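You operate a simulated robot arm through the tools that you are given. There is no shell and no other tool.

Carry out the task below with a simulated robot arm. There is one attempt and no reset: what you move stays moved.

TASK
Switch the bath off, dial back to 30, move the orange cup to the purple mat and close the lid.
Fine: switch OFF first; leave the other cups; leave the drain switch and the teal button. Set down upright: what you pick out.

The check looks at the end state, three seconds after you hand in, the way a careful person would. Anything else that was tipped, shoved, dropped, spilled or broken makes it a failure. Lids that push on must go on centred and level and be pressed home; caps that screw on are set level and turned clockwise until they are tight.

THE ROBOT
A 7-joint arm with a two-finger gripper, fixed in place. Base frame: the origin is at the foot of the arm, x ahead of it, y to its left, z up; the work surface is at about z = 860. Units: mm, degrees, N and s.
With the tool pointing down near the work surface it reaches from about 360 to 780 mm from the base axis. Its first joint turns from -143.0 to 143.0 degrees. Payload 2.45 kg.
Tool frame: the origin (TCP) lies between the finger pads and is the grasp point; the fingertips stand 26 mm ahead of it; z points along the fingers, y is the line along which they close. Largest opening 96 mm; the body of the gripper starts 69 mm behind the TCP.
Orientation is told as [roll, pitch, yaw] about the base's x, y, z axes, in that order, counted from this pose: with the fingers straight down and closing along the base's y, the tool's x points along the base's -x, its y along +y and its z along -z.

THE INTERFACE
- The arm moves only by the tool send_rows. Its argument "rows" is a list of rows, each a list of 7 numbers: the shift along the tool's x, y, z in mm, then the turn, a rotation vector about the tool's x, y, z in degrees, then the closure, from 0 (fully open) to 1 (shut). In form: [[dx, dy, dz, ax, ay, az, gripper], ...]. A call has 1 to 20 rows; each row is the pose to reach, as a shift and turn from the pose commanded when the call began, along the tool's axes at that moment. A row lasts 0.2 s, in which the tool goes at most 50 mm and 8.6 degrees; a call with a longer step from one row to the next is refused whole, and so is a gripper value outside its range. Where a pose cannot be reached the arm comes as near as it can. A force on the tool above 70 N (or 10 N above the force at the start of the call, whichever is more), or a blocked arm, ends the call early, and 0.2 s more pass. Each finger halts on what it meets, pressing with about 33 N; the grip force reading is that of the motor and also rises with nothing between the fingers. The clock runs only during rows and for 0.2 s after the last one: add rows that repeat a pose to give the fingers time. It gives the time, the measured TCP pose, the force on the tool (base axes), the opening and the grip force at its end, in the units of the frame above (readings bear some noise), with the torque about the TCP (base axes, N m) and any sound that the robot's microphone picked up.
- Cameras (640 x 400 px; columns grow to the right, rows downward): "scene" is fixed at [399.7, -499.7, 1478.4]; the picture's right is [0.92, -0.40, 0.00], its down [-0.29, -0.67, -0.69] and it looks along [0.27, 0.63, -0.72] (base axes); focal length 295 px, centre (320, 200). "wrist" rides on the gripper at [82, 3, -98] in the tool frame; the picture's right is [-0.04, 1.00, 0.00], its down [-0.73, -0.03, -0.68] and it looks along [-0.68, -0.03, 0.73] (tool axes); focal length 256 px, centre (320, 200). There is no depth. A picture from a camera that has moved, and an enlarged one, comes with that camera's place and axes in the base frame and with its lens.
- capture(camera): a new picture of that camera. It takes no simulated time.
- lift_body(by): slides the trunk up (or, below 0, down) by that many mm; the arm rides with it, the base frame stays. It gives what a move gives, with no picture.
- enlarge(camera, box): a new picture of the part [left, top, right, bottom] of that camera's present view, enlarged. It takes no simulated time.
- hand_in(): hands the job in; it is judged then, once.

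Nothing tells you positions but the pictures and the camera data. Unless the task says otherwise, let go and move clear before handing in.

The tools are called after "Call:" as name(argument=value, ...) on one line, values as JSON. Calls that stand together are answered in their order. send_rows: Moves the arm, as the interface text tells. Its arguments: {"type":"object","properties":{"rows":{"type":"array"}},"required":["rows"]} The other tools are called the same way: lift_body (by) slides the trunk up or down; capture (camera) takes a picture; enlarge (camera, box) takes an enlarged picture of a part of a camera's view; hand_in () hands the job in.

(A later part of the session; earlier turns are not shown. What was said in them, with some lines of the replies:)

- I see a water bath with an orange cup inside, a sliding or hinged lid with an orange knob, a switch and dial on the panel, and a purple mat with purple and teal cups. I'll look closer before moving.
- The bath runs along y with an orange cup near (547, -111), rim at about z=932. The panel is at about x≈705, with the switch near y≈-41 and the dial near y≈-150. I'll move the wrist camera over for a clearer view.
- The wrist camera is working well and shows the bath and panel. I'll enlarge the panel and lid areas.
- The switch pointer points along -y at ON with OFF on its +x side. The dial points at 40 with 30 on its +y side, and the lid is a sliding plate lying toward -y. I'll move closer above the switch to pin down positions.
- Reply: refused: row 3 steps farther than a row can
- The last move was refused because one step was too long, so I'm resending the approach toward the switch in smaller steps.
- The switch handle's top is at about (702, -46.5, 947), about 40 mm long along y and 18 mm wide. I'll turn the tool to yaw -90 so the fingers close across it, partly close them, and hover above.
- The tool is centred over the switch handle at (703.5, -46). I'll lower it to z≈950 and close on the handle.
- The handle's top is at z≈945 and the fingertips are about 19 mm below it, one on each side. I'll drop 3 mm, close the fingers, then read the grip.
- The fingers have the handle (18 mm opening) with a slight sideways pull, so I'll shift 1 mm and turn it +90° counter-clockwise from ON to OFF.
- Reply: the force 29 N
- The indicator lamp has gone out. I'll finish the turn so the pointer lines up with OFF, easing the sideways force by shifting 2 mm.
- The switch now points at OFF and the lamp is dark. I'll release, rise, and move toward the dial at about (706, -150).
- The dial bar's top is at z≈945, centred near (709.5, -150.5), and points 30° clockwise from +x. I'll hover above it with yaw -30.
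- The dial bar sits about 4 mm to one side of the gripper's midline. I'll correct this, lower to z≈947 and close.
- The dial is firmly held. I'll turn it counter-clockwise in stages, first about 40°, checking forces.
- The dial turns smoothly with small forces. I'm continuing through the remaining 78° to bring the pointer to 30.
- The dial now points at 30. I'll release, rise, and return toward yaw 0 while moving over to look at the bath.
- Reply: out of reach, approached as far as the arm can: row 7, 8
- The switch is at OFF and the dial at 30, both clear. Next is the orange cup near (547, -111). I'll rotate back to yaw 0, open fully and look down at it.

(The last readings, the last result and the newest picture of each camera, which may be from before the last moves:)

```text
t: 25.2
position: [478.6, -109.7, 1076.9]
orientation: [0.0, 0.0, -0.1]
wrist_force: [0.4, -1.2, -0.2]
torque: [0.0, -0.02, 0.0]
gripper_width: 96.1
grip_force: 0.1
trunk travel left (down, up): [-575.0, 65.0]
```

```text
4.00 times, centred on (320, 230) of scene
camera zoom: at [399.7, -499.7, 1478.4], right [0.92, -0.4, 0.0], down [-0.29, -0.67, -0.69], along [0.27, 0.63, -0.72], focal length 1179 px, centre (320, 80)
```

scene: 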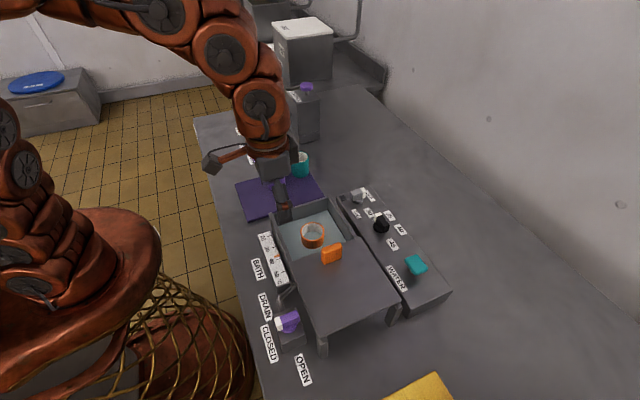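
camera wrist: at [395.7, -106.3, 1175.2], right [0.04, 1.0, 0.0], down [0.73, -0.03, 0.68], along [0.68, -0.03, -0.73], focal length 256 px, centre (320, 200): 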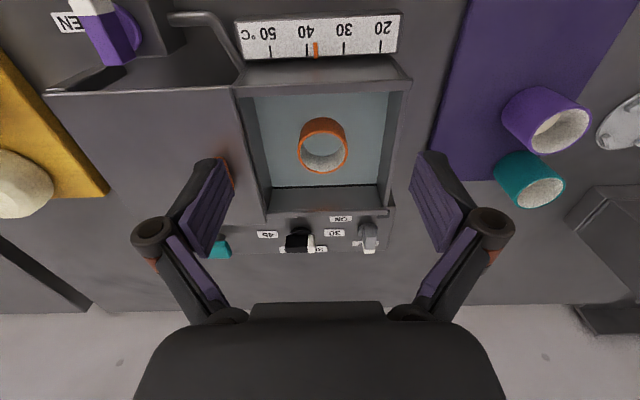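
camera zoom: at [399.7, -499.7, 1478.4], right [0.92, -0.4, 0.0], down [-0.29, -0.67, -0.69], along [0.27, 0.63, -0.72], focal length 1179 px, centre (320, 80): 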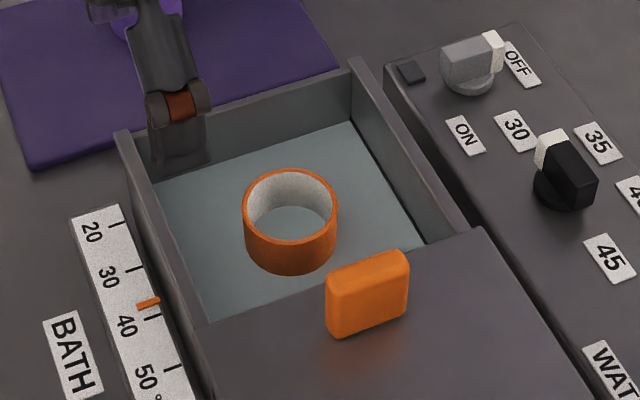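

The orange cup is 56 mm wide, with its rim at about (550, -110, 929), centred in the bath. I'll hover above it with the fingers at about 78 mm.

Call:
send_rows(rows=[[-18, 0, 15, 0, 0, 0, 0.1], [-36, 0, 30, 0, 0, 0, 0.19], [-54, 0, 50, 0, 0, 0, 0.19], [-71.5, 0, 70, 0, 0, 0, 0.19], [-71.5, 0, 85, 0, 0, 0, 0.19], [-71.5, 0, 85, 0, 0, 0, 0.19]])

Call:
capture(camera="wrist")

Call:
enlarge(camera="scene", box=[260, 150, 380, 250])

```text
t: 26.6
position: [549.4, -108.8, 990.3]
orientation: [0.0, 0.0, 0.0]
wrist_force: [0.6, 0.3, 0.0]
torque: [0.02, 0.01, 0.03]
gripper_width: 77.5
grip_force: 0.0
trunk travel left (down, up): [-575.0, 65.0]
```

```text
taken
camera wrist: at [466.7, -106.4, 1089.7], right [0.04, 1.0, 0.0], down [0.73, -0.03, 0.68], along [0.68, -0.03, -0.73], focal length 256 px, centre (320, 200)
```

wrist: 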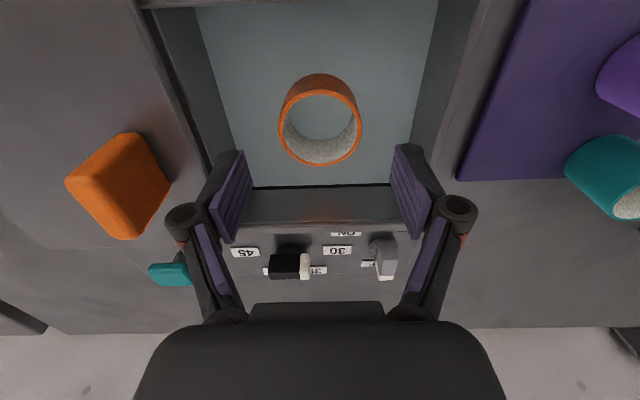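

```text
4.00 times, centred on (320, 200) of scene
camera zoom: at [399.7, -499.7, 1478.4], right [0.92, -0.4, 0.0], down [-0.29, -0.67, -0.69], along [0.27, 0.63, -0.72], focal length 1179 px, centre (320, 200)
```

zoom: 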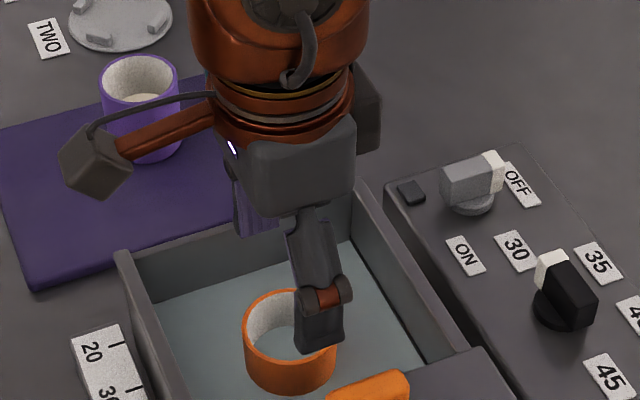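

The cup is centred within about 1–2 mm. I'll lower slowly to about z=911 with the fingers straddling the cup.

Call:
send_rows(rows=[[0, -1.3, 20, 0, 0, 0, 0.19], [0, -1.3, 40, 0, 0, 0, 0.19], [0, -1.3, 55, 0, 0, 0, 0.19], [0, -1.3, 68, 0, 0, 0, 0.19], [0, -1.3, 78, 0, 0, 0, 0.19], [0, -1.3, 78, 0, 0, 0, 0.19]])

Call:
capture(camera="wrist")

Call:
enlarge(camera="scene", box=[260, 170, 380, 270])

```text
t: 28.0
position: [548.2, -112.8, 913.8]
orientation: [0.0, 0.0, 0.0]
wrist_force: [0.2, 0.8, -1.1]
torque: [-0.02, -0.02, 0.0]
gripper_width: 77.7
grip_force: 0.3
trunk travel left (down, up): [-575.0, 65.0]
```

```text
taken
camera wrist: at [466.0, -108.4, 1012.4], right [0.04, 1.0, 0.0], down [0.73, -0.03, 0.68], along [0.68, -0.03, -0.73], focal length 256 px, centre (320, 200)
```

wrist: 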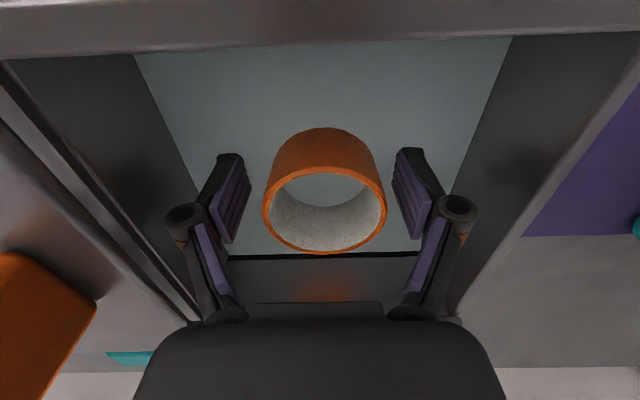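

```text
4.00 times, centred on (320, 220) of scene
camera zoom: at [399.7, -499.7, 1478.4], right [0.92, -0.4, 0.0], down [-0.29, -0.67, -0.69], along [0.27, 0.63, -0.72], focal length 1179 px, centre (320, 120)
```

zoom: 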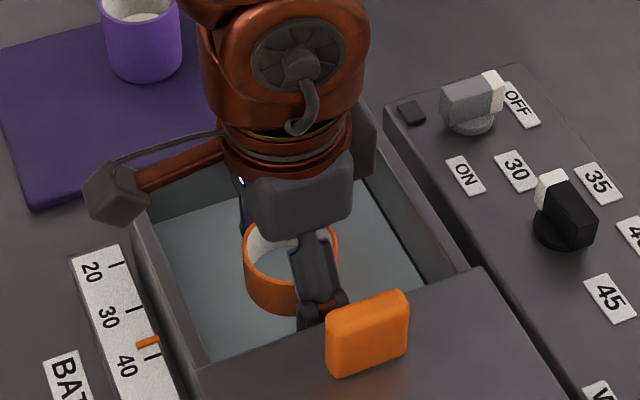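

The fingers straddle the cup with gaps on both sides. I'll centre by 1.5 mm and close gently.

Call:
send_rows(rows=[[0, 1.5, 3, 0, 0, 0, 0.19], [0, 1.5, 3, 0, 0, 0, 0.3], [0, 1.5, 3, 0, 0, 0, 0.4], [0, 1.5, 3, 0, 0, 0, 0.5], [0, 1.5, 3, 0, 0, 0, 0.55], [0, 1.5, 3, 0, 0, 0, 0.55], [0, 1.5, 3, 0, 0, 0, 0.55]])

Call:
capture(camera="wrist")

```text
t: 29.6
position: [548.6, -110.1, 912.2]
orientation: [0.0, 0.0, 0.1]
wrist_force: [0.3, 0.2, 2.9]
torque: [0.0, -0.01, -0.03]
gripper_width: 52.6
grip_force: 33.1
trunk travel left (down, up): [-575.0, 65.0]
```

```text
taken
camera wrist: at [466.3, -107.4, 1009.1], right [0.04, 1.0, 0.0], down [0.73, -0.03, 0.68], along [0.68, -0.03, -0.73], focal length 256 px, centre (320, 200)
```

wrist: 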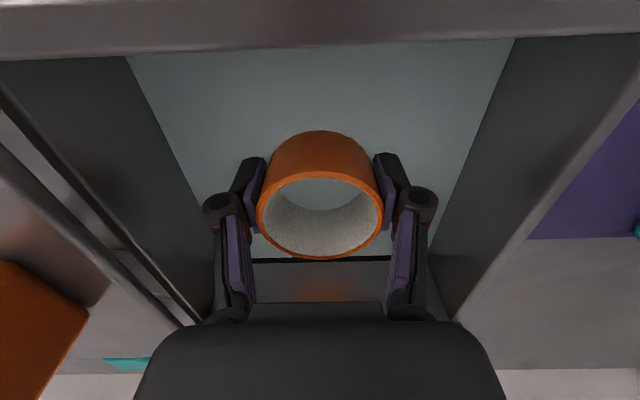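

The cup is gripped at 52.6 mm with 33 N. I'll lift it slowly and check.

Call:
send_rows(rows=[[0, 0, -3, 0, 0, 0, 0.55], [0, 0, -8, 0, 0, 0, 0.55], [0, 0, -16, 0, 0, 0, 0.55], [0, 0, -26, 0, 0, 0, 0.55], [0, 0, -36, 0, 0, 0, 0.55], [0, 0, -46, 0, 0, 0, 0.55], [0, 0, -56, 0, 0, 0, 0.55], [0, 0, -66, 0, 0, 0, 0.55], [0, 0, -76, 0, 0, 0, 0.55], [0, 0, -86, 0, 0, 0, 0.55], [0, 0, -96, 0, 0, 0, 0.55], [0, 0, -106, 0, 0, 0, 0.55], [0, 0, -116, 0, 0, 0, 0.55], [0, 0, -126, 0, 0, 0, 0.55], [0, 0, -132, 0, 0, 0, 0.55], [0, 0, -134, 0, 0, 0, 0.55]])

Call:
capture(camera="wrist")

Call:
enlarge(camera="scene", box=[230, 110, 390, 250])

```text
t: 33.0
position: [549.5, -111.4, 1044.2]
orientation: [0.0, 0.1, 0.0]
wrist_force: [-0.5, -0.1, -1.3]
torque: [0.0, 0.0, 0.0]
gripper_width: 52.8
grip_force: 32.9
trunk travel left (down, up): [-575.0, 65.0]
```

```text
taken
camera wrist: at [467.7, -107.7, 1143.0], right [0.04, 1.0, 0.0], down [0.73, -0.03, 0.68], along [0.68, -0.03, -0.73], focal length 256 px, centre (320, 200)
```

wrist: 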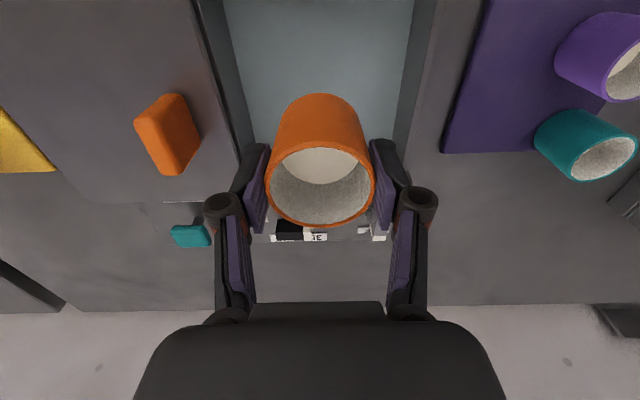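

```text
2.86 times, centred on (310, 180) of scene
camera zoom: at [399.7, -499.7, 1478.4], right [0.92, -0.4, 0.0], down [-0.29, -0.67, -0.69], along [0.27, 0.63, -0.72], focal length 842 px, centre (349, 257)
```

zoom: 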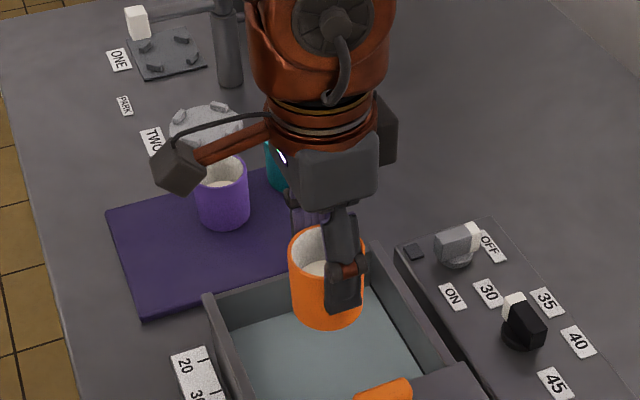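

The cup is lifted cleanly and upright. I'll carry it level to above the free corner of the purple mat at about (463, 88).

Call:
send_rows(rows=[[1.5, 3, 0, 0, 0, 0, 0.55], [4, 9, 0, 0, 0, 0, 0.55], [8, 19, 0, 0, 0, 0, 0.55], [14, 32, 0, 0, 0, 0, 0.55], [20, 47, 0, 0, 0, 0, 0.55], [27, 62, 0, 0, 0, 0, 0.55], [34, 78, 0, 0, 0, 0, 0.55], [41, 94, 0, 0, 0, 0, 0.55], [48, 110, 0, 0, 0, 0, 0.55], [55, 126, 0, 0, 0, 0, 0.55], [61, 142, 0, 0, 0, 0, 0.55], [68, 157, 0, 0, 0, 0, 0.55], [74, 171, 0, 0, 0, 0, 0.55], [79, 183, 0, 0, 0, 0, 0.55], [83, 192, 0, 0, 0, 0, 0.55], [85.5, 197, 0, 0, 0, 0, 0.55], [86, 199, 0, 0, 0, 0, 0.55], [86, 199, 0, 0, 0, 0, 0.55]])

Call:
capture(camera="wrist")

Call:
enlarge(camera="scene", box=[210, 90, 370, 230])

```text
t: 36.8
position: [461.7, 87.5, 1042.3]
orientation: [0.0, 0.1, 0.0]
wrist_force: [-1.6, -0.8, -0.9]
torque: [-0.03, 0.0, -0.03]
gripper_width: 52.5
grip_force: 32.7
trunk travel left (down, up): [-575.0, 65.0]
```

```text
taken
camera wrist: at [379.8, 91.5, 1142.3], right [0.04, 1.0, 0.0], down [0.73, -0.03, 0.68], along [0.68, -0.03, -0.73], focal length 256 px, centre (320, 200)
```

wrist: 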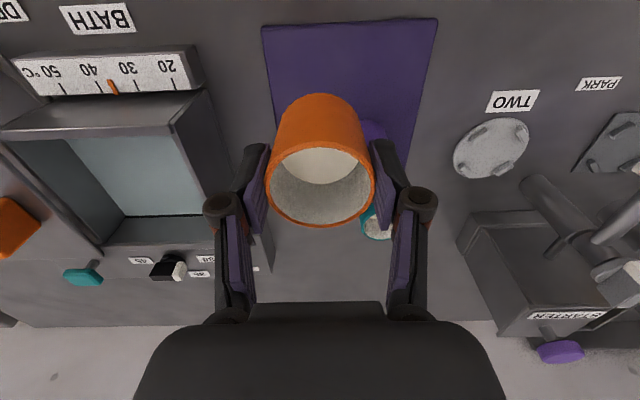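

```text
2.86 times, centred on (290, 160) of scene
camera zoom: at [399.7, -499.7, 1478.4], right [0.92, -0.4, 0.0], down [-0.29, -0.67, -0.69], along [0.27, 0.63, -0.72], focal length 842 px, centre (406, 314)
```

zoom: 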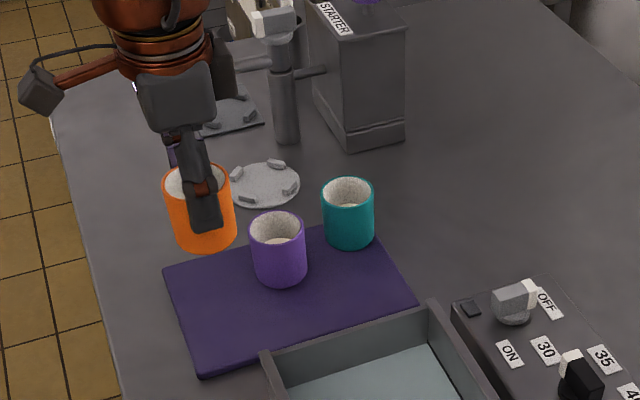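

The cup is above the free front corner of the mat, well clear of the purple cup. I'll lower it to just above the mat.

Call:
send_rows(rows=[[0, 0, 4, 0, 0, 0, 0.55], [0, 0, 12, 0, 0, 0, 0.55], [0, 0, 24, 0, 0, 0, 0.55], [0, 0, 38, 0, 0, 0, 0.55], [0, 0, 52, 0, 0, 0, 0.55], [0, 0, 66, 0, 0, 0, 0.55], [0, 0, 80, 0, 0, 0, 0.55], [0, 0, 93, 0, 0, 0, 0.55], [0, 0, 104, 0, 0, 0, 0.55], [0, 0, 112, 0, 0, 0, 0.55], [0, 0, 118, 0, 0, 0, 0.55], [0, 0, 121, 0, 0, 0, 0.55], [0, 0, 122, 0, 0, 0, 0.55]])

Call:
enlarge(camera="scene", box=[210, 110, 350, 230])

Call:
capture(camera="wrist")

```text
t: 39.6
position: [462.9, 89.1, 923.0]
orientation: [0.0, 0.0, 0.0]
wrist_force: [-1.6, -2.2, 16.0]
torque: [-0.1, 0.11, 0.0]
gripper_width: 50.0
grip_force: 33.1
trunk travel left (down, up): [-575.0, 65.0]
```

```text
3.33 times, centred on (280, 170) of scene
camera zoom: at [399.7, -499.7, 1478.4], right [0.92, -0.4, 0.0], down [-0.29, -0.67, -0.69], along [0.27, 0.63, -0.72], focal length 983 px, centre (453, 300)
```

zoom: 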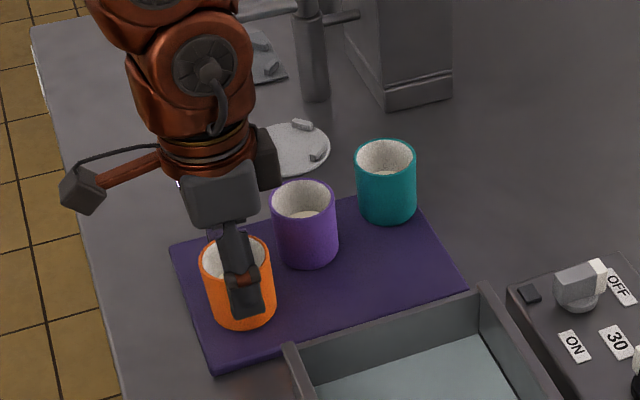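

```text
taken
camera wrist: at [380.6, 91.5, 1021.6], right [0.04, 1.0, 0.0], down [0.73, -0.03, 0.68], along [0.68, -0.03, -0.73], focal length 256 px, centre (320, 200)
```

wrist: 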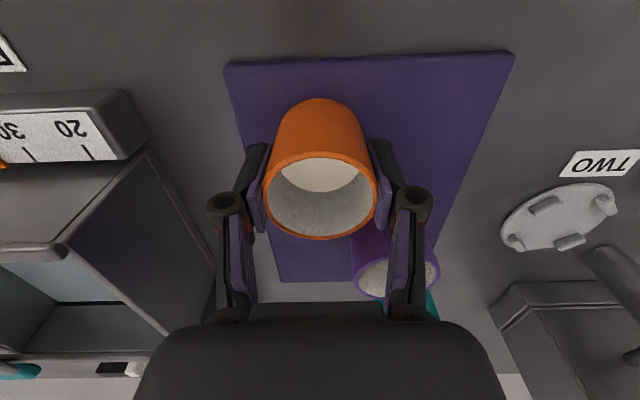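

The wrist force shows the cup has touched down on the mat at about TCP z=922. I'll ease up 1.5 mm to unload, open the fingers modestly, and check before retreating.

Call:
send_rows(rows=[[0, 0, -1, 0, 0, 0, 0.55], [0, 0, -1, 0, 0, 0, 0.5], [0, 0, -1, 0, 0, 0, 0.42], [0, 0, -1, 0, 0, 0, 0.34], [0, 0, -1, 0, 0, 0, 0.25], [0, 0, -1, 0, 0, 0, 0.22], [0, 0, -1, 0, 0, 0, 0.22]])

Call:
enlarge(camera="scene", box=[210, 110, 350, 230])

Call:
capture(camera="wrist")

```text
t: 41.2
position: [463.0, 87.3, 924.2]
orientation: [0.0, -0.1, 0.0]
wrist_force: [0.2, -0.4, 0.3]
torque: [0.02, 0.01, -0.01]
gripper_width: 74.7
grip_force: 0.0
trunk travel left (down, up): [-575.0, 65.0]
```

```text
3.33 times, centred on (280, 170) of scene
camera zoom: at [399.7, -499.7, 1478.4], right [0.92, -0.4, 0.0], down [-0.29, -0.67, -0.69], along [0.27, 0.63, -0.72], focal length 983 px, centre (453, 300)
```

zoom: 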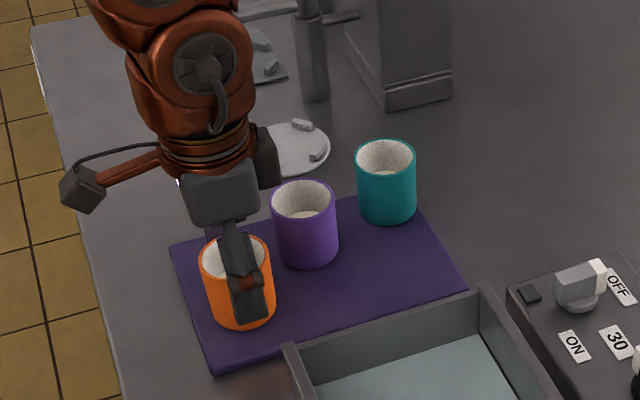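

```text
taken
camera wrist: at [380.8, 92.1, 1022.5], right [0.04, 1.0, 0.0], down [0.73, -0.03, 0.68], along [0.68, -0.03, -0.73], focal length 256 px, centre (320, 200)
```

wrist: 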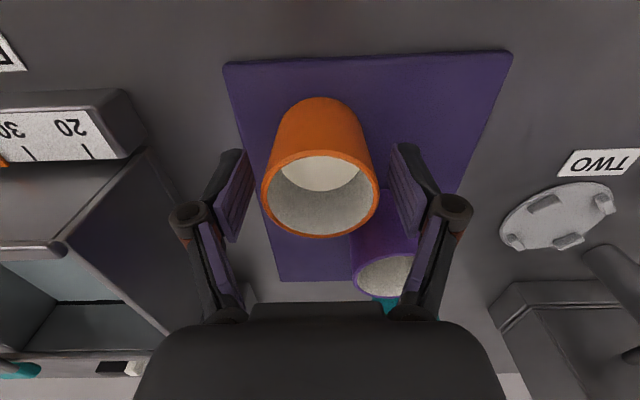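

The cup stands upright on the mat and is free of the fingers. I'll rise straight up and then look at the lid.

Call:
send_rows(rows=[[0, 0, -15, 0, 0, 0, 0.22], [0, 0, -40, 0, 0, 0, 0.22], [0, 0, -75, 0, 0, 0, 0.22], [0, 0, -110, 0, 0, 0, 0.22], [0, 0, -150, 0, 0, 0, 0.22], [10, -45, -160, 0, 0, 0, 0.3], [15, -90, -160, 0, 0, 0, 0.4], [15, -135, -160, 0, 0, 0, 0.5], [15, -180, -160, 0, 0, 0, 0.5], [15, -225, -160, 0, 0, 0, 0.5], [15, -265, -160, 0, 0, 0, 0.5], [15, -265, -160, 0, 0, 0, 0.5]])

Call:
capture(camera="wrist")

Call:
capture(camera="scene")

Call:
enlarge(camera="scene", box=[240, 190, 420, 360])

Call:
enlarge(camera="scene", box=[210, 110, 350, 230])

```text
t: 43.8
position: [448.0, -175.6, 1082.4]
orientation: [0.1, 0.1, 0.1]
wrist_force: [-0.1, -0.2, 0.3]
torque: [0.0, 0.0, 0.03]
gripper_width: 48.0
grip_force: 0.0
trunk travel left (down, up): [-575.0, 65.0]
```

```text
taken
camera wrist: at [364.6, -172.4, 1180.8], right [0.04, 1.0, 0.0], down [0.73, -0.03, 0.68], along [0.68, -0.03, -0.73], focal length 256 px, centre (320, 200)
```

wrist: 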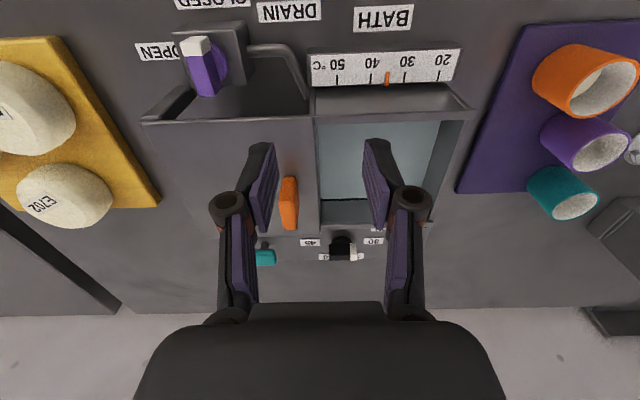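

```text
taken
```

scene: 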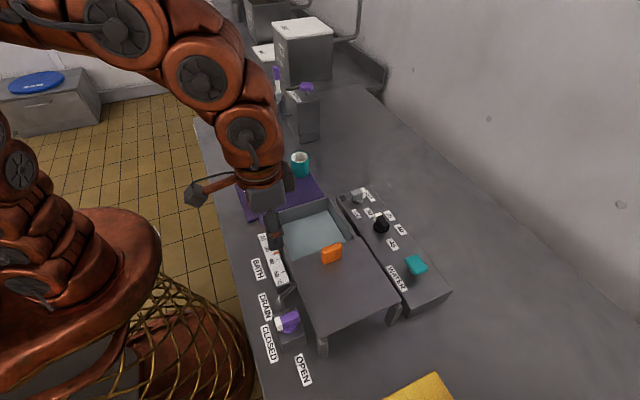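

```text
2.35 times, centred on (330, 275) of scene
camera zoom: at [399.7, -499.7, 1478.4], right [0.92, -0.4, 0.0], down [-0.29, -0.67, -0.69], along [0.27, 0.63, -0.72], focal length 694 px, centre (296, 24)
```

zoom: 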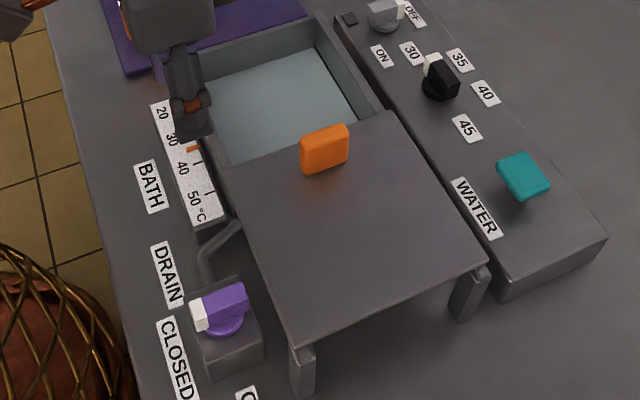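

```text
3.33 times, centred on (280, 170) of scene
camera zoom: at [399.7, -499.7, 1478.4], right [0.92, -0.4, 0.0], down [-0.29, -0.67, -0.69], along [0.27, 0.63, -0.72], focal length 983 px, centre (453, 300)
```

zoom: 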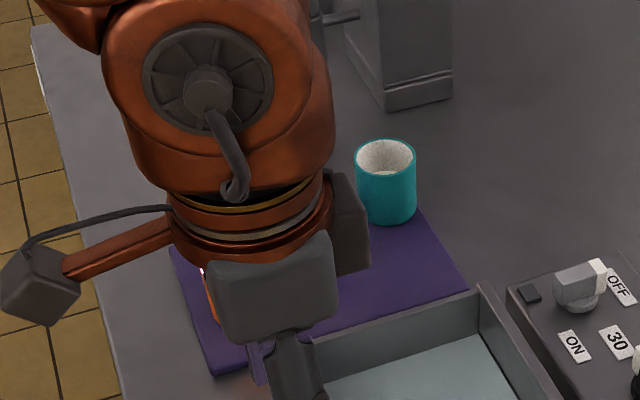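

The cup is on the mat. The lid is a plate with an orange slab handle near its +y edge, so I'll enlarge it to locate it precisely.

Call:
enlarge(camera="wrist", box=[130, 80, 480, 270])

Call:
enlarge(camera="wrist", box=[230, 100, 390, 250])

Call:
enlarge(camera="scene", box=[270, 195, 370, 270])

Call:
enlarge(camera="scene", box=[280, 240, 410, 360])

```text
1.83 times, centred on (305, 175) of wrist
camera zoom: at [364.6, -172.4, 1180.8], right [0.04, 1.0, 0.0], down [0.73, -0.03, 0.68], along [0.68, -0.03, -0.73], focal length 468 px, centre (347, 246)
```

zoom: 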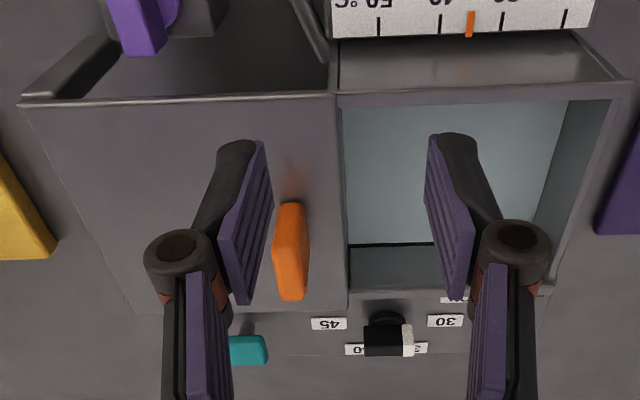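

```text
2.67 times, centred on (310, 175) of wrist
camera zoom: at [364.6, -172.4, 1180.8], right [0.04, 1.0, 0.0], down [0.73, -0.03, 0.68], along [0.68, -0.03, -0.73], focal length 683 px, centre (347, 267)
```

zoom: 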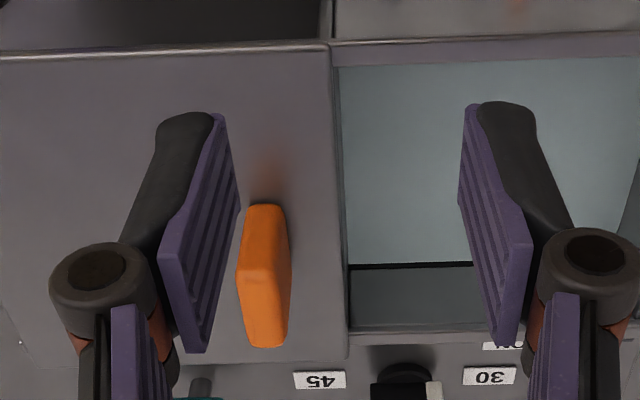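

```text
5.33 times, centred on (320, 232) of scene
camera zoom: at [399.7, -499.7, 1478.4], right [0.92, -0.4, 0.0], down [-0.29, -0.67, -0.69], along [0.27, 0.63, -0.72], focal length 1572 px, centre (320, 27)
```

zoom: 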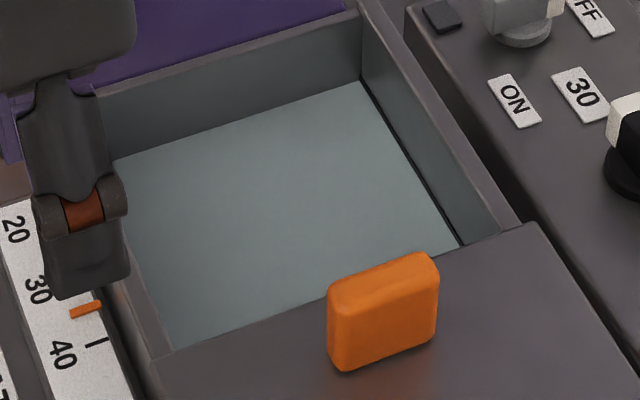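

```text
3.33 times, centred on (345, 300) of scene
camera zoom: at [399.7, -499.7, 1478.4], right [0.92, -0.4, 0.0], down [-0.29, -0.67, -0.69], along [0.27, 0.63, -0.72], focal length 983 px, centre (237, -133)
```

zoom: 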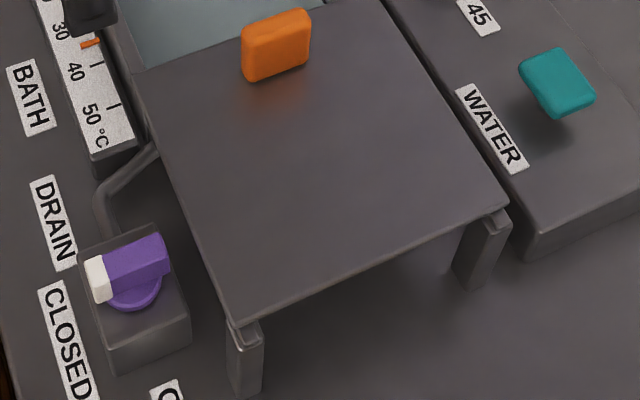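

The lid top is at z≈966 and the handle, about 38 mm tall, is centred near (548, -212) with its top at z≈1005. I'll hover above it to confirm.

Call:
send_rows(rows=[[-25, -9, 3, 0, 0, 0, 0.5], [-50, -18, 6, 0, 0, 0, 0.5], [-75, -27, 9, 0, 0, 0, 0.5], [-100, -36, 12, 0, 0, 0, 0.5], [-100, -36, 12, 0, 0, 0, 0.5], [-100, -36, 12, 0, 0, 0, 0.5]])

Call:
enlarge(camera="wrist", box=[160, 40, 480, 240])

Call:
enlarge(camera="scene", box=[270, 175, 390, 275])

```text
t: 45.2
position: [548.1, -212.3, 1071.5]
orientation: [0.1, 0.0, 0.0]
wrist_force: [-0.7, -0.4, 0.4]
torque: [0.0, 0.03, 0.01]
gripper_width: 48.0
grip_force: 0.0
trunk travel left (down, up): [-575.0, 65.0]
```

```text
2.00 times, centred on (320, 140) of wrist
camera zoom: at [464.9, -209.6, 1171.0], right [0.04, 1.0, 0.0], down [0.73, -0.03, 0.68], along [0.68, -0.03, -0.73], focal length 512 px, centre (320, 320)
```

zoom: 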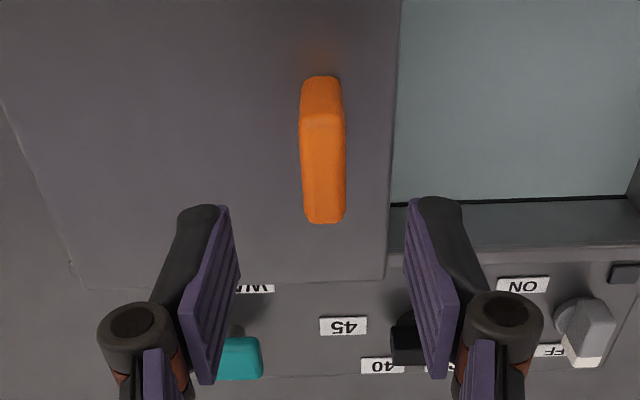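

```text
4.00 times, centred on (330, 225) of scene
camera zoom: at [399.7, -499.7, 1478.4], right [0.92, -0.4, 0.0], down [-0.29, -0.67, -0.69], along [0.27, 0.63, -0.72], focal length 1179 px, centre (280, 100)
```

zoom: 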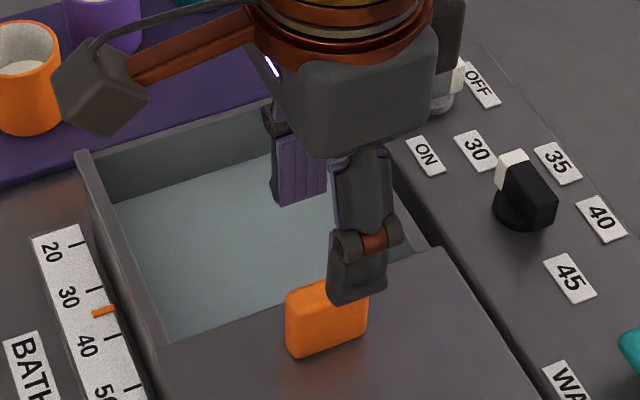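

The handle is centred between the fingers. I'll lower to z≈1001 so the fingertips stay about 8 mm above the lid, then close.

Call:
send_rows(rows=[[0, 0.5, 20, 0, 0, 0, 0.5], [0, 0.5, 40, 0, 0, 0, 0.5], [0, 0.5, 55, 0, 0, 0, 0.5], [0, 0.5, 65, 0, 0, 0, 0.5], [0, 0.5, 70, 0, 0, 0, 0.5], [0, 0.5, 70, 0, 0, 0, 0.65], [0, 0.5, 70, 0, 0, 0, 0.8], [0, 0.5, 70, 0, 0, 0, 0.95], [0, 0.5, 70, 0, 0, 0, 0.95]])

Call:
enlarge(camera="wrist", box=[160, 40, 480, 240])

Call:
enlarge(camera="scene", box=[270, 175, 390, 275])

```text
t: 47.2
position: [547.0, -212.3, 1001.0]
orientation: [0.1, -0.1, 0.1]
wrist_force: [-0.5, 2.3, -1.5]
torque: [0.02, -0.26, -0.05]
gripper_width: 15.7
grip_force: 41.9
trunk travel left (down, up): [-575.0, 65.0]
```

```text
2.00 times, centred on (320, 140) of wrist
camera zoom: at [465.2, -208.5, 1100.4], right [0.04, 1.0, 0.0], down [0.73, -0.03, 0.68], along [0.68, -0.03, -0.73], focal length 512 px, centre (320, 320)
```

zoom: 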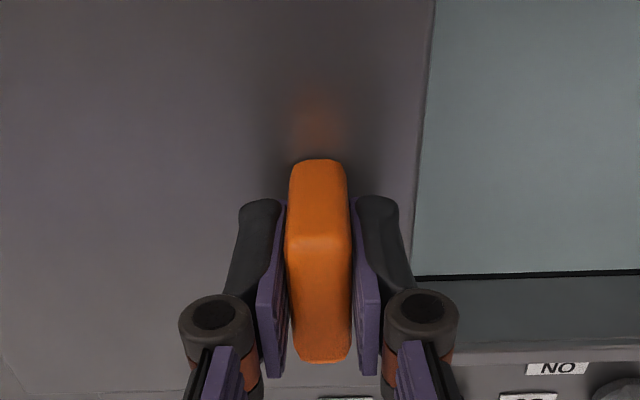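

```text
4.00 times, centred on (330, 225) of scene
camera zoom: at [399.7, -499.7, 1478.4], right [0.92, -0.4, 0.0], down [-0.29, -0.67, -0.69], along [0.27, 0.63, -0.72], focal length 1179 px, centre (280, 100)
```

zoom: 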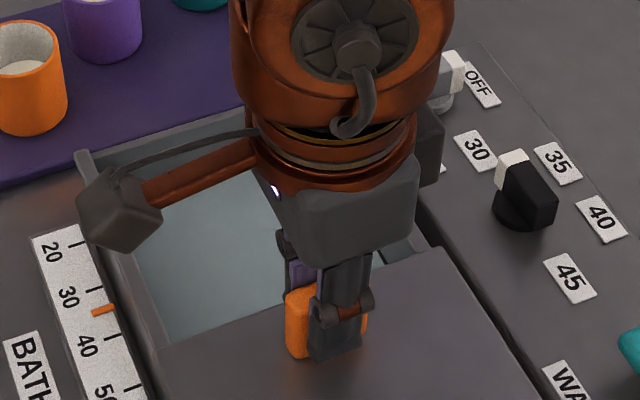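

The handle is gripped. I'll slide the lid toward +y by 40 mm first and check the forces.

Call:
send_rows(rows=[[0, 3, 0, 0, 0, 0, 0.95], [0, 8, 0, 0, 0, 0, 0.95], [0, 14, 0, 0, 0, 0, 0.95], [0, 20, 0, 0, 0, 0, 0.95], [0, 27, 0, 0, 0, 0, 0.95], [0, 34, 0, 0, 0, 0, 0.95], [0, 40, 0, 0, 0, 0, 0.95], [0, 40, 0, 0, 0, 0, 0.95]])

Call:
enlarge(camera="scene", box=[260, 175, 420, 335])

Call:
capture(camera="wrist")

```text
t: 49.0
position: [548.0, -172.7, 1000.7]
orientation: [0.0, 0.2, 0.0]
wrist_force: [-10.2, 0.5, -5.0]
torque: [-0.05, 1.46, 0.02]
gripper_width: 15.9
grip_force: 41.6
trunk travel left (down, up): [-575.0, 65.0]
```

```text
2.50 times, centred on (340, 255) of scene
camera zoom: at [399.7, -499.7, 1478.4], right [0.92, -0.4, 0.0], down [-0.29, -0.67, -0.69], along [0.27, 0.63, -0.72], focal length 737 px, centre (270, 62)
```

zoom: 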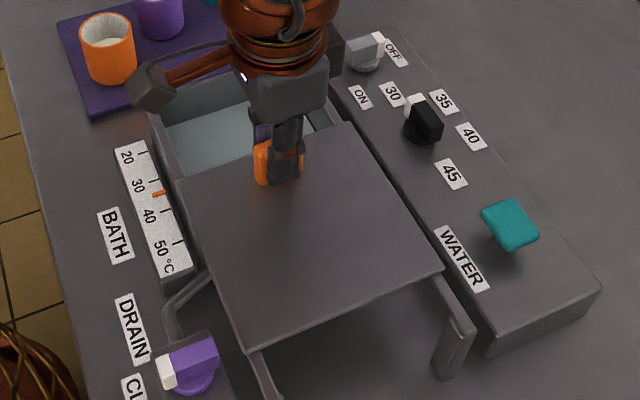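

```text
taken
camera wrist: at [465.3, -168.6, 1100.5], right [0.04, 1.0, 0.0], down [0.73, -0.03, 0.68], along [0.68, -0.03, -0.73], focal length 256 px, centre (320, 200)
```

wrist: 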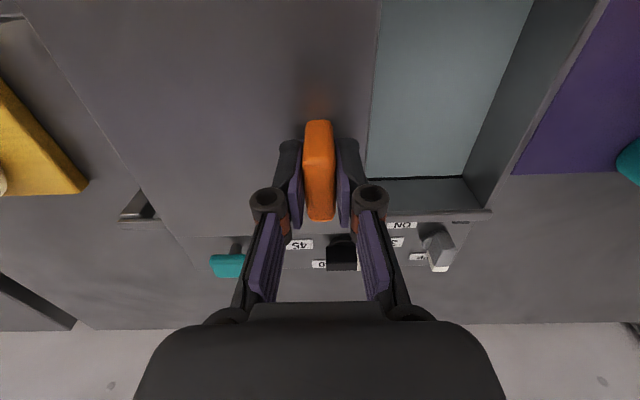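

The lid slides freely on its rails. I'll continue another 95 mm with a small x correction, then finish slowly.

Call:
send_rows(rows=[[0.8, 4, 0, 0, 0, 0, 0.95], [0.8, 10, 0, 0, 0, 0, 0.95], [0.8, 17, 0, 0, 0, 0, 0.95], [0.8, 25, 0, 0, 0, 0, 0.95], [0.8, 33, 0, 0, 0, 0, 0.95], [0.8, 41, 0, 0, 0, 0, 0.95], [0.8, 49, 0, 0, 0, 0, 0.95], [0.8, 57, 0, 0, 0, 0, 0.95], [0.8, 65, 0, 0, 0, 0, 0.95], [0.8, 73, 0, 0, 0, 0, 0.95], [0.8, 81, 0, 0, 0, 0, 0.95], [0.8, 88, 0, 0, 0, 0, 0.95], [0.8, 93, 0, 0, 0, 0, 0.95], [0.8, 95, 0, 0, 0, 0, 0.95], [0.8, 95, 0, 0, 0, 0, 0.95]])

Call:
enlarge(camera="scene", box=[240, 165, 400, 305])

Call:
capture(camera="wrist")

```text
t: 52.2
position: [549.1, -78.2, 1002.3]
orientation: [0.0, -0.1, 0.1]
wrist_force: [4.5, -0.7, 17.4]
torque: [-0.03, -0.48, 0.0]
gripper_width: 15.8
grip_force: 41.7
trunk travel left (down, up): [-575.0, 65.0]
```

```text
2.86 times, centred on (320, 235) of scene
camera zoom: at [399.7, -499.7, 1478.4], right [0.92, -0.4, 0.0], down [-0.29, -0.67, -0.69], along [0.27, 0.63, -0.72], focal length 842 px, centre (320, 100)
```

zoom: 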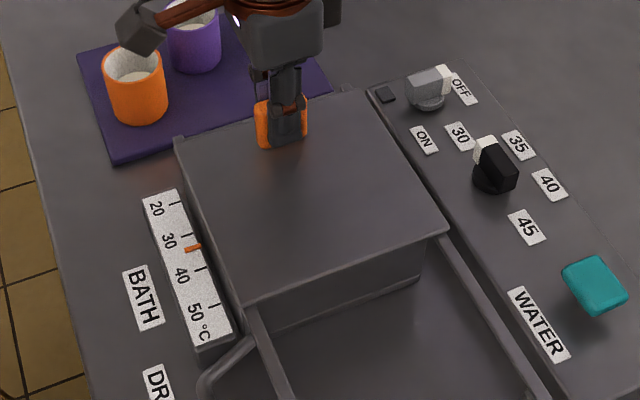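

```text
taken
camera wrist: at [464.9, -73.6, 1100.2], right [0.04, 1.0, 0.0], down [0.73, -0.03, 0.68], along [0.68, -0.03, -0.73], focal length 256 px, centre (320, 200)
```

wrist: 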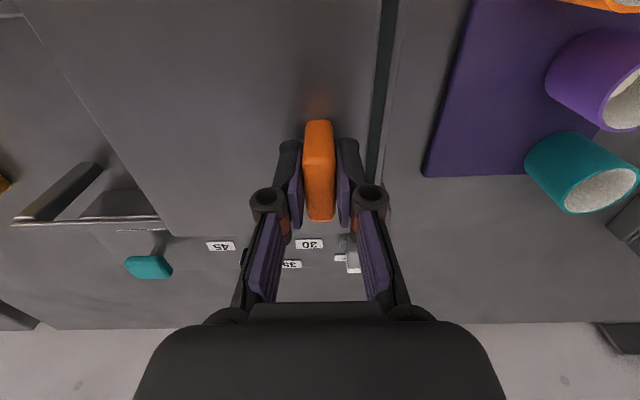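

A gap of about 10 mm plus the far wall's width remains. I'll continue slowly, watching for the stop.

Call:
send_rows(rows=[[0, 2, -0.7, 0, 0, 0, 0.95], [0, 5, -0.7, 0, 0, 0, 0.95], [0, 8, -0.7, 0, 0, 0, 0.95], [0, 11, -0.7, 0, 0, 0, 0.95], [0, 14, -0.7, 0, 0, 0, 0.95], [0, 14, -0.7, 0, 0, 0, 0.95]])

Call:
enlarge(camera="scene", box=[240, 165, 400, 305])

Call:
capture(camera="wrist")

```text
t: 53.6
position: [547.6, -63.2, 1002.6]
orientation: [0.0, 0.1, 0.1]
wrist_force: [4.5, 1.9, -7.7]
torque: [0.05, 0.12, -0.08]
gripper_width: 15.6
grip_force: 41.7
trunk travel left (down, up): [-575.0, 65.0]
```

```text
2.86 times, centred on (320, 235) of scene
camera zoom: at [399.7, -499.7, 1478.4], right [0.92, -0.4, 0.0], down [-0.29, -0.67, -0.69], along [0.27, 0.63, -0.72], focal length 842 px, centre (320, 100)
```

zoom: 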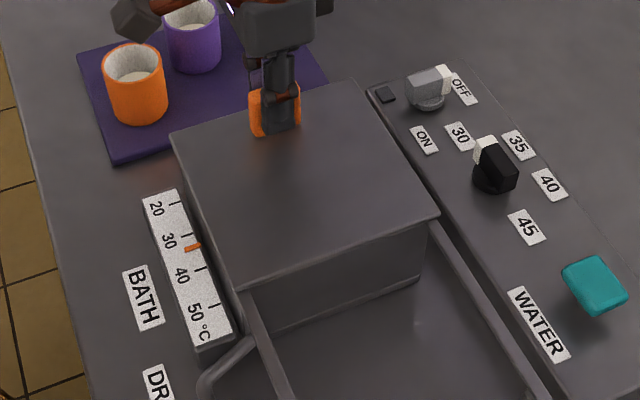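

```text
taken
camera wrist: at [465.3, -59.8, 1100.4], right [0.04, 1.0, 0.0], down [0.73, -0.03, 0.68], along [0.68, -0.03, -0.74], focal length 256 px, centre (320, 200)
```

wrist: 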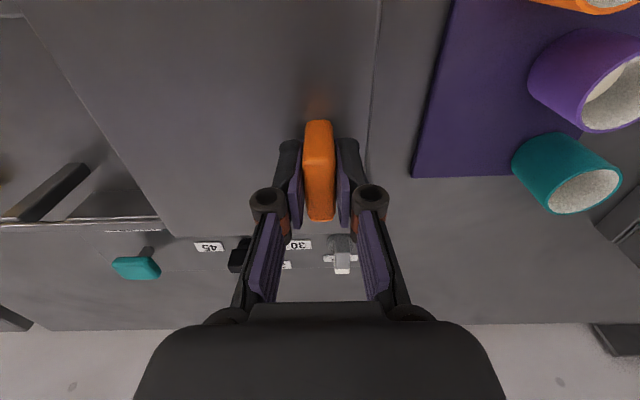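

The opening now looks covered, and there's no stop felt yet. I'll inch forward a little more to feel for the end.

Call:
send_rows(rows=[[0, 1, 0.5, 0, 0, 0, 0.95], [0, 2, 0.5, 0, 0, 0, 0.95], [0, 3, 0.5, 0, 0, 0, 0.95], [0, 4, 0.5, 0, 0, 0, 0.95], [0, 4, 0.5, 0, 0, 0, 0.95]])

Call:
enlarge(camera="scene", box=[270, 180, 370, 260])

Call:
enlarge(camera="wrist", box=[280, 0, 480, 250])

```text
t: 54.8
position: [547.3, -61.7, 1002.0]
orientation: [0.0, -0.1, -0.1]
wrist_force: [6.2, -17.7, -9.6]
torque: [-0.51, -0.72, 0.03]
gripper_width: 15.7
grip_force: 42.0
trunk travel left (down, up): [-575.0, 65.0]
```

```text
5.00 times, centred on (320, 220) of scene
camera zoom: at [399.7, -499.7, 1478.4], right [0.92, -0.4, 0.0], down [-0.29, -0.67, -0.69], along [0.27, 0.63, -0.72], focal length 1474 px, centre (320, 100)
```

zoom: 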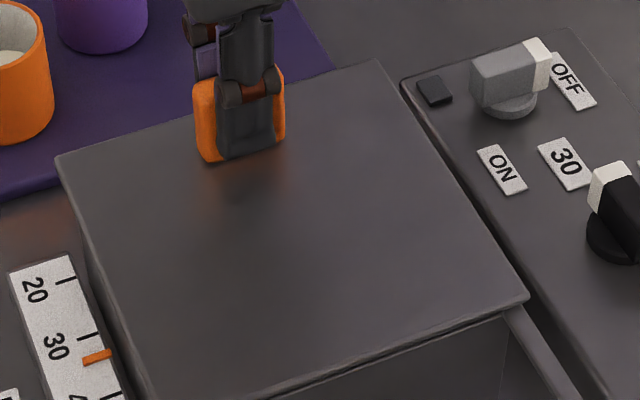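

```text
1.60 times, centred on (380, 125) of wrist
camera zoom: at [465.1, -58.1, 1100.3], right [0.04, 1.0, 0.0], down [0.73, -0.03, 0.68], along [0.68, -0.03, -0.73], focal length 410 px, centre (224, 320)
```

zoom: 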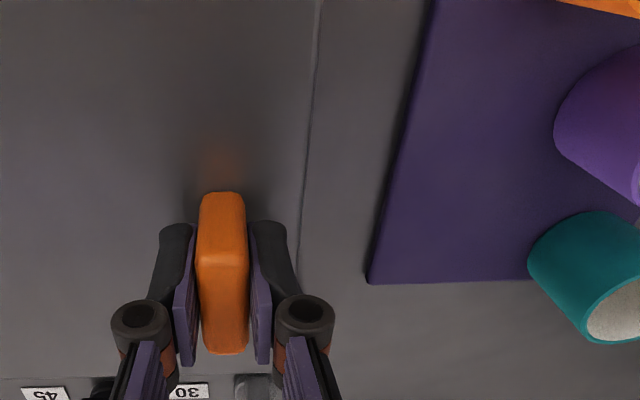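

A stop is felt (about 18 N back in y). I'll press 2 mm further to confirm it's fully home, then relax.

Call:
send_rows(rows=[[0, 1, 0, 0, 0, 0, 0.95], [0, 2, 0, 0, 0, 0, 0.95], [0, 2, 0, 0, 0, 0, 0.95]])

Call:
enlarge(camera="scene", box=[240, 180, 400, 300])

```text
t: 55.6
position: [548.3, -61.0, 1001.4]
orientation: [-0.1, 0.0, 0.0]
wrist_force: [6.8, -36.9, -6.3]
torque: [-0.85, -0.05, -0.09]
gripper_width: 15.9
grip_force: 42.0
trunk travel left (down, up): [-575.0, 65.0]
```

```text
3.33 times, centred on (320, 240) of scene
camera zoom: at [399.7, -499.7, 1478.4], right [0.92, -0.4, 0.0], down [-0.29, -0.67, -0.69], along [0.27, 0.63, -0.72], focal length 983 px, centre (320, 67)
```

zoom: 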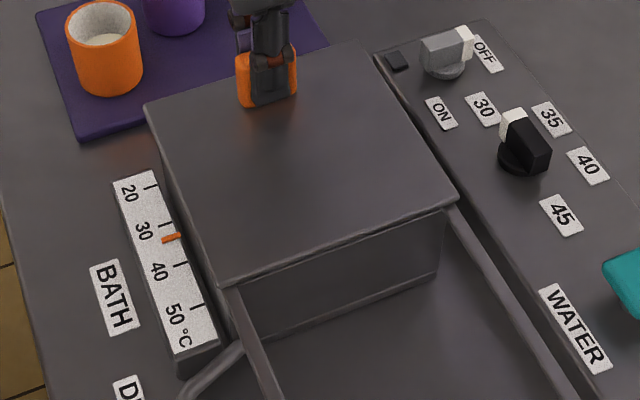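

The lid is against its stop. I'll take off the push, open the fingers and rise clear.

Call:
send_rows(rows=[[0, -2, 0, 0, 0, 0, 0.95], [0, -3.5, 0, 0, 0, 0, 0.95], [0, -3.5, 0, 0, 0, 0, 0.8], [0, -3.5, 0, 0, 0, 0, 0.6], [0, -3.5, 0, 0, 0, 0, 0.55], [0, -3.5, -5, 0, 0, 0, 0.55], [0, -3.5, -25, 0, 0, 0, 0.55], [0, -3.5, -60, 0, 0, 0, 0.55], [0, -3.5, -100, 0, 0, 0, 0.55], [40, -3.5, -120, 0, 0, 0, 0.55], [80, -3.5, -130, 0, 0, 0, 0.55], [110, -3.5, -140, 0, 0, 0, 0.55], [110, -3.5, -140, 0, 0, 0, 0.55]])

Call:
capture(camera="wrist")

Call:
capture(camera="scene")

Call:
enlarge(camera="scene", box=[220, 140, 440, 360])

Call:
enlarge(camera="wrist", box=[120, 0, 480, 230])

```text
t: 58.4
position: [436.8, -61.7, 1143.2]
orientation: [-0.1, 0.0, 0.1]
wrist_force: [-0.8, -0.5, -0.4]
torque: [0.01, 0.0, 0.0]
gripper_width: 43.1
grip_force: 0.0
trunk travel left (down, up): [-575.0, 65.0]
```

```text
taken
camera wrist: at [353.6, -58.0, 1241.7], right [0.04, 1.0, 0.0], down [0.73, -0.03, 0.68], along [0.68, -0.03, -0.73], focal length 256 px, centre (320, 200)
```

wrist: 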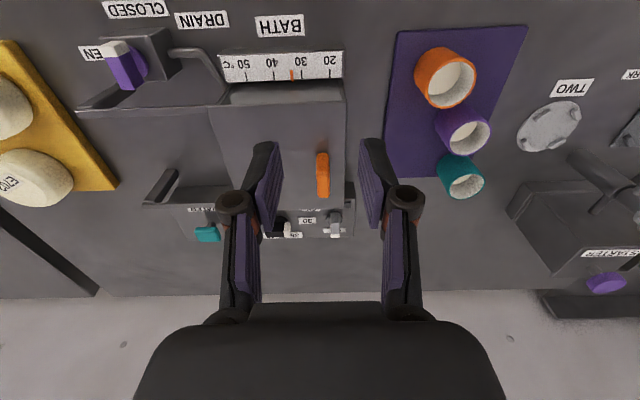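

```text
taken
```

scene: 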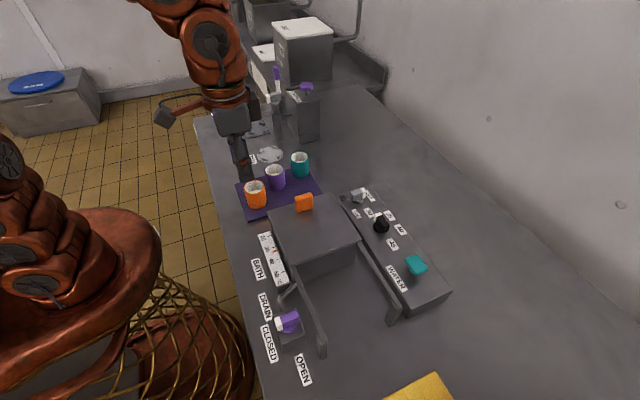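

```text
1.82 times, centred on (330, 250) of scene
camera zoom: at [399.7, -499.7, 1478.4], right [0.92, -0.4, 0.0], down [-0.29, -0.67, -0.69], along [0.27, 0.63, -0.72], focal length 536 px, centre (302, 109)
```

zoom: 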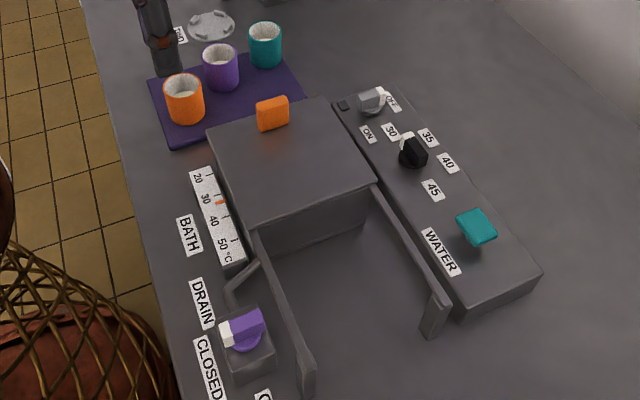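

```text
1.74 times, centred on (300, 115) of wrist
camera zoom: at [353.6, -58.0, 1241.7], right [0.04, 1.0, 0.0], down [0.73, -0.03, 0.68], along [0.68, -0.03, -0.73], focal length 445 px, centre (355, 348)
```

zoom: 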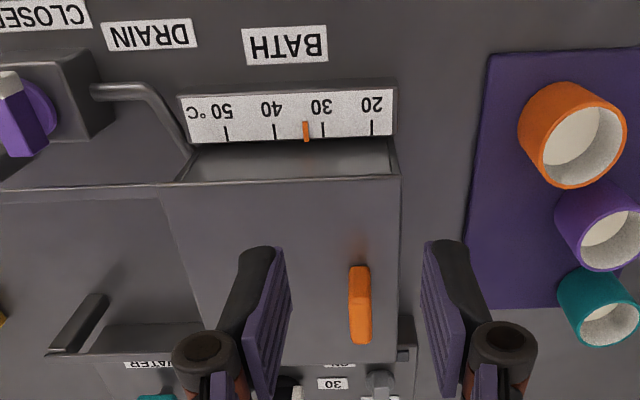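

The lid is closed flush and all three cups stand on the mat, the purple and teal ones where they were. One last close look at the controls and cups before handing in.

Call:
enlarge(camera="scene", box=[330, 165, 450, 240])

Call:
enlarge(camera="scene", box=[225, 135, 345, 225])

Call:
enlarge(camera="wrist", box=[170, 180, 360, 250])

```text
5.33 times, centred on (390, 202) of scene
camera zoom: at [399.7, -499.7, 1478.4], right [0.92, -0.4, 0.0], down [-0.29, -0.67, -0.69], along [0.27, 0.63, -0.72], focal length 1572 px, centre (-53, 187)
```

zoom: 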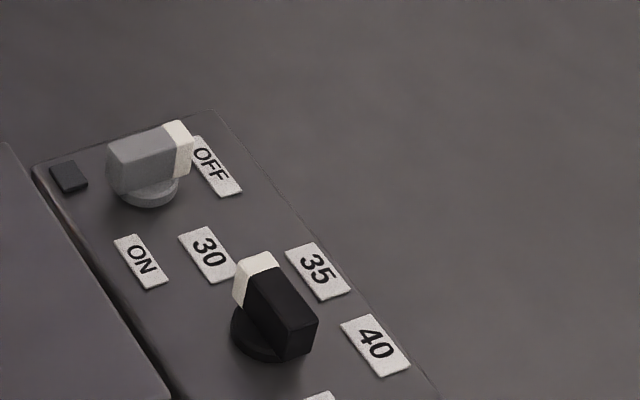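

```text
4.44 times, centred on (285, 180) of scene
camera zoom: at [399.7, -499.7, 1478.4], right [0.92, -0.4, 0.0], down [-0.29, -0.67, -0.69], along [0.27, 0.63, -0.72], focal length 1310 px, centre (476, 289)
```

zoom: 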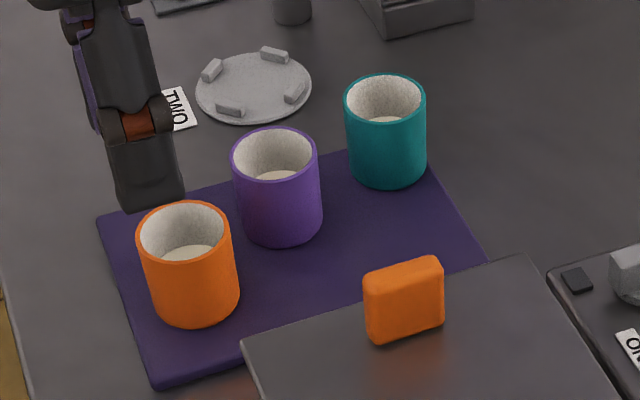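

```text
3.37 times, centred on (265, 215) of wrist
camera zoom: at [353.6, -58.0, 1241.7], right [0.04, 1.0, 0.0], down [0.73, -0.03, 0.68], along [0.68, -0.03, -0.73], focal length 862 px, centre (505, 150)
```

zoom: 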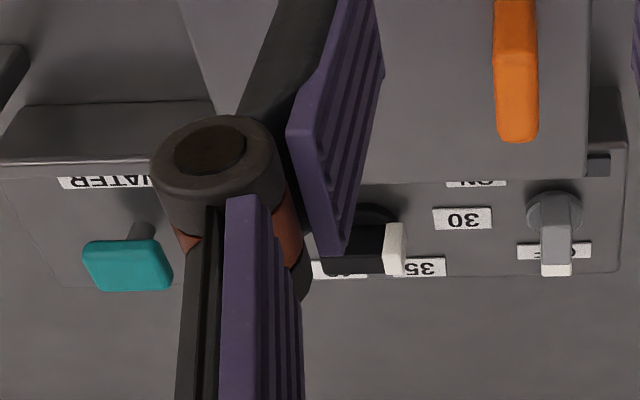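

The switch is at OFF with its lamp dark, the dial is at 30, and the orange cup stands upright on the purple mat. The lid is fully closed, the other cups, drain switch and teal button are untouched, and the gripper is clear, so I'm handing in.

Call:
hand_in()

```text
The job is handed in.
```

The job is handed in; the check's result hasn't come back, so what follows is from the last pictures.

- **Bath switch:** turned to OFF first, and its lamp is dark.
- **Dial:** turned back to 30.
- **Orange cup:** lifted out of the bath and standing upright on the front corner of the purple mat.
- **Lid:** slid along its rails until it met the stop, and it covers the bath.

The purple and teal cups look unmoved, and I never touched the drain switch or the teal button. The gripper was open and clear before I handed in.
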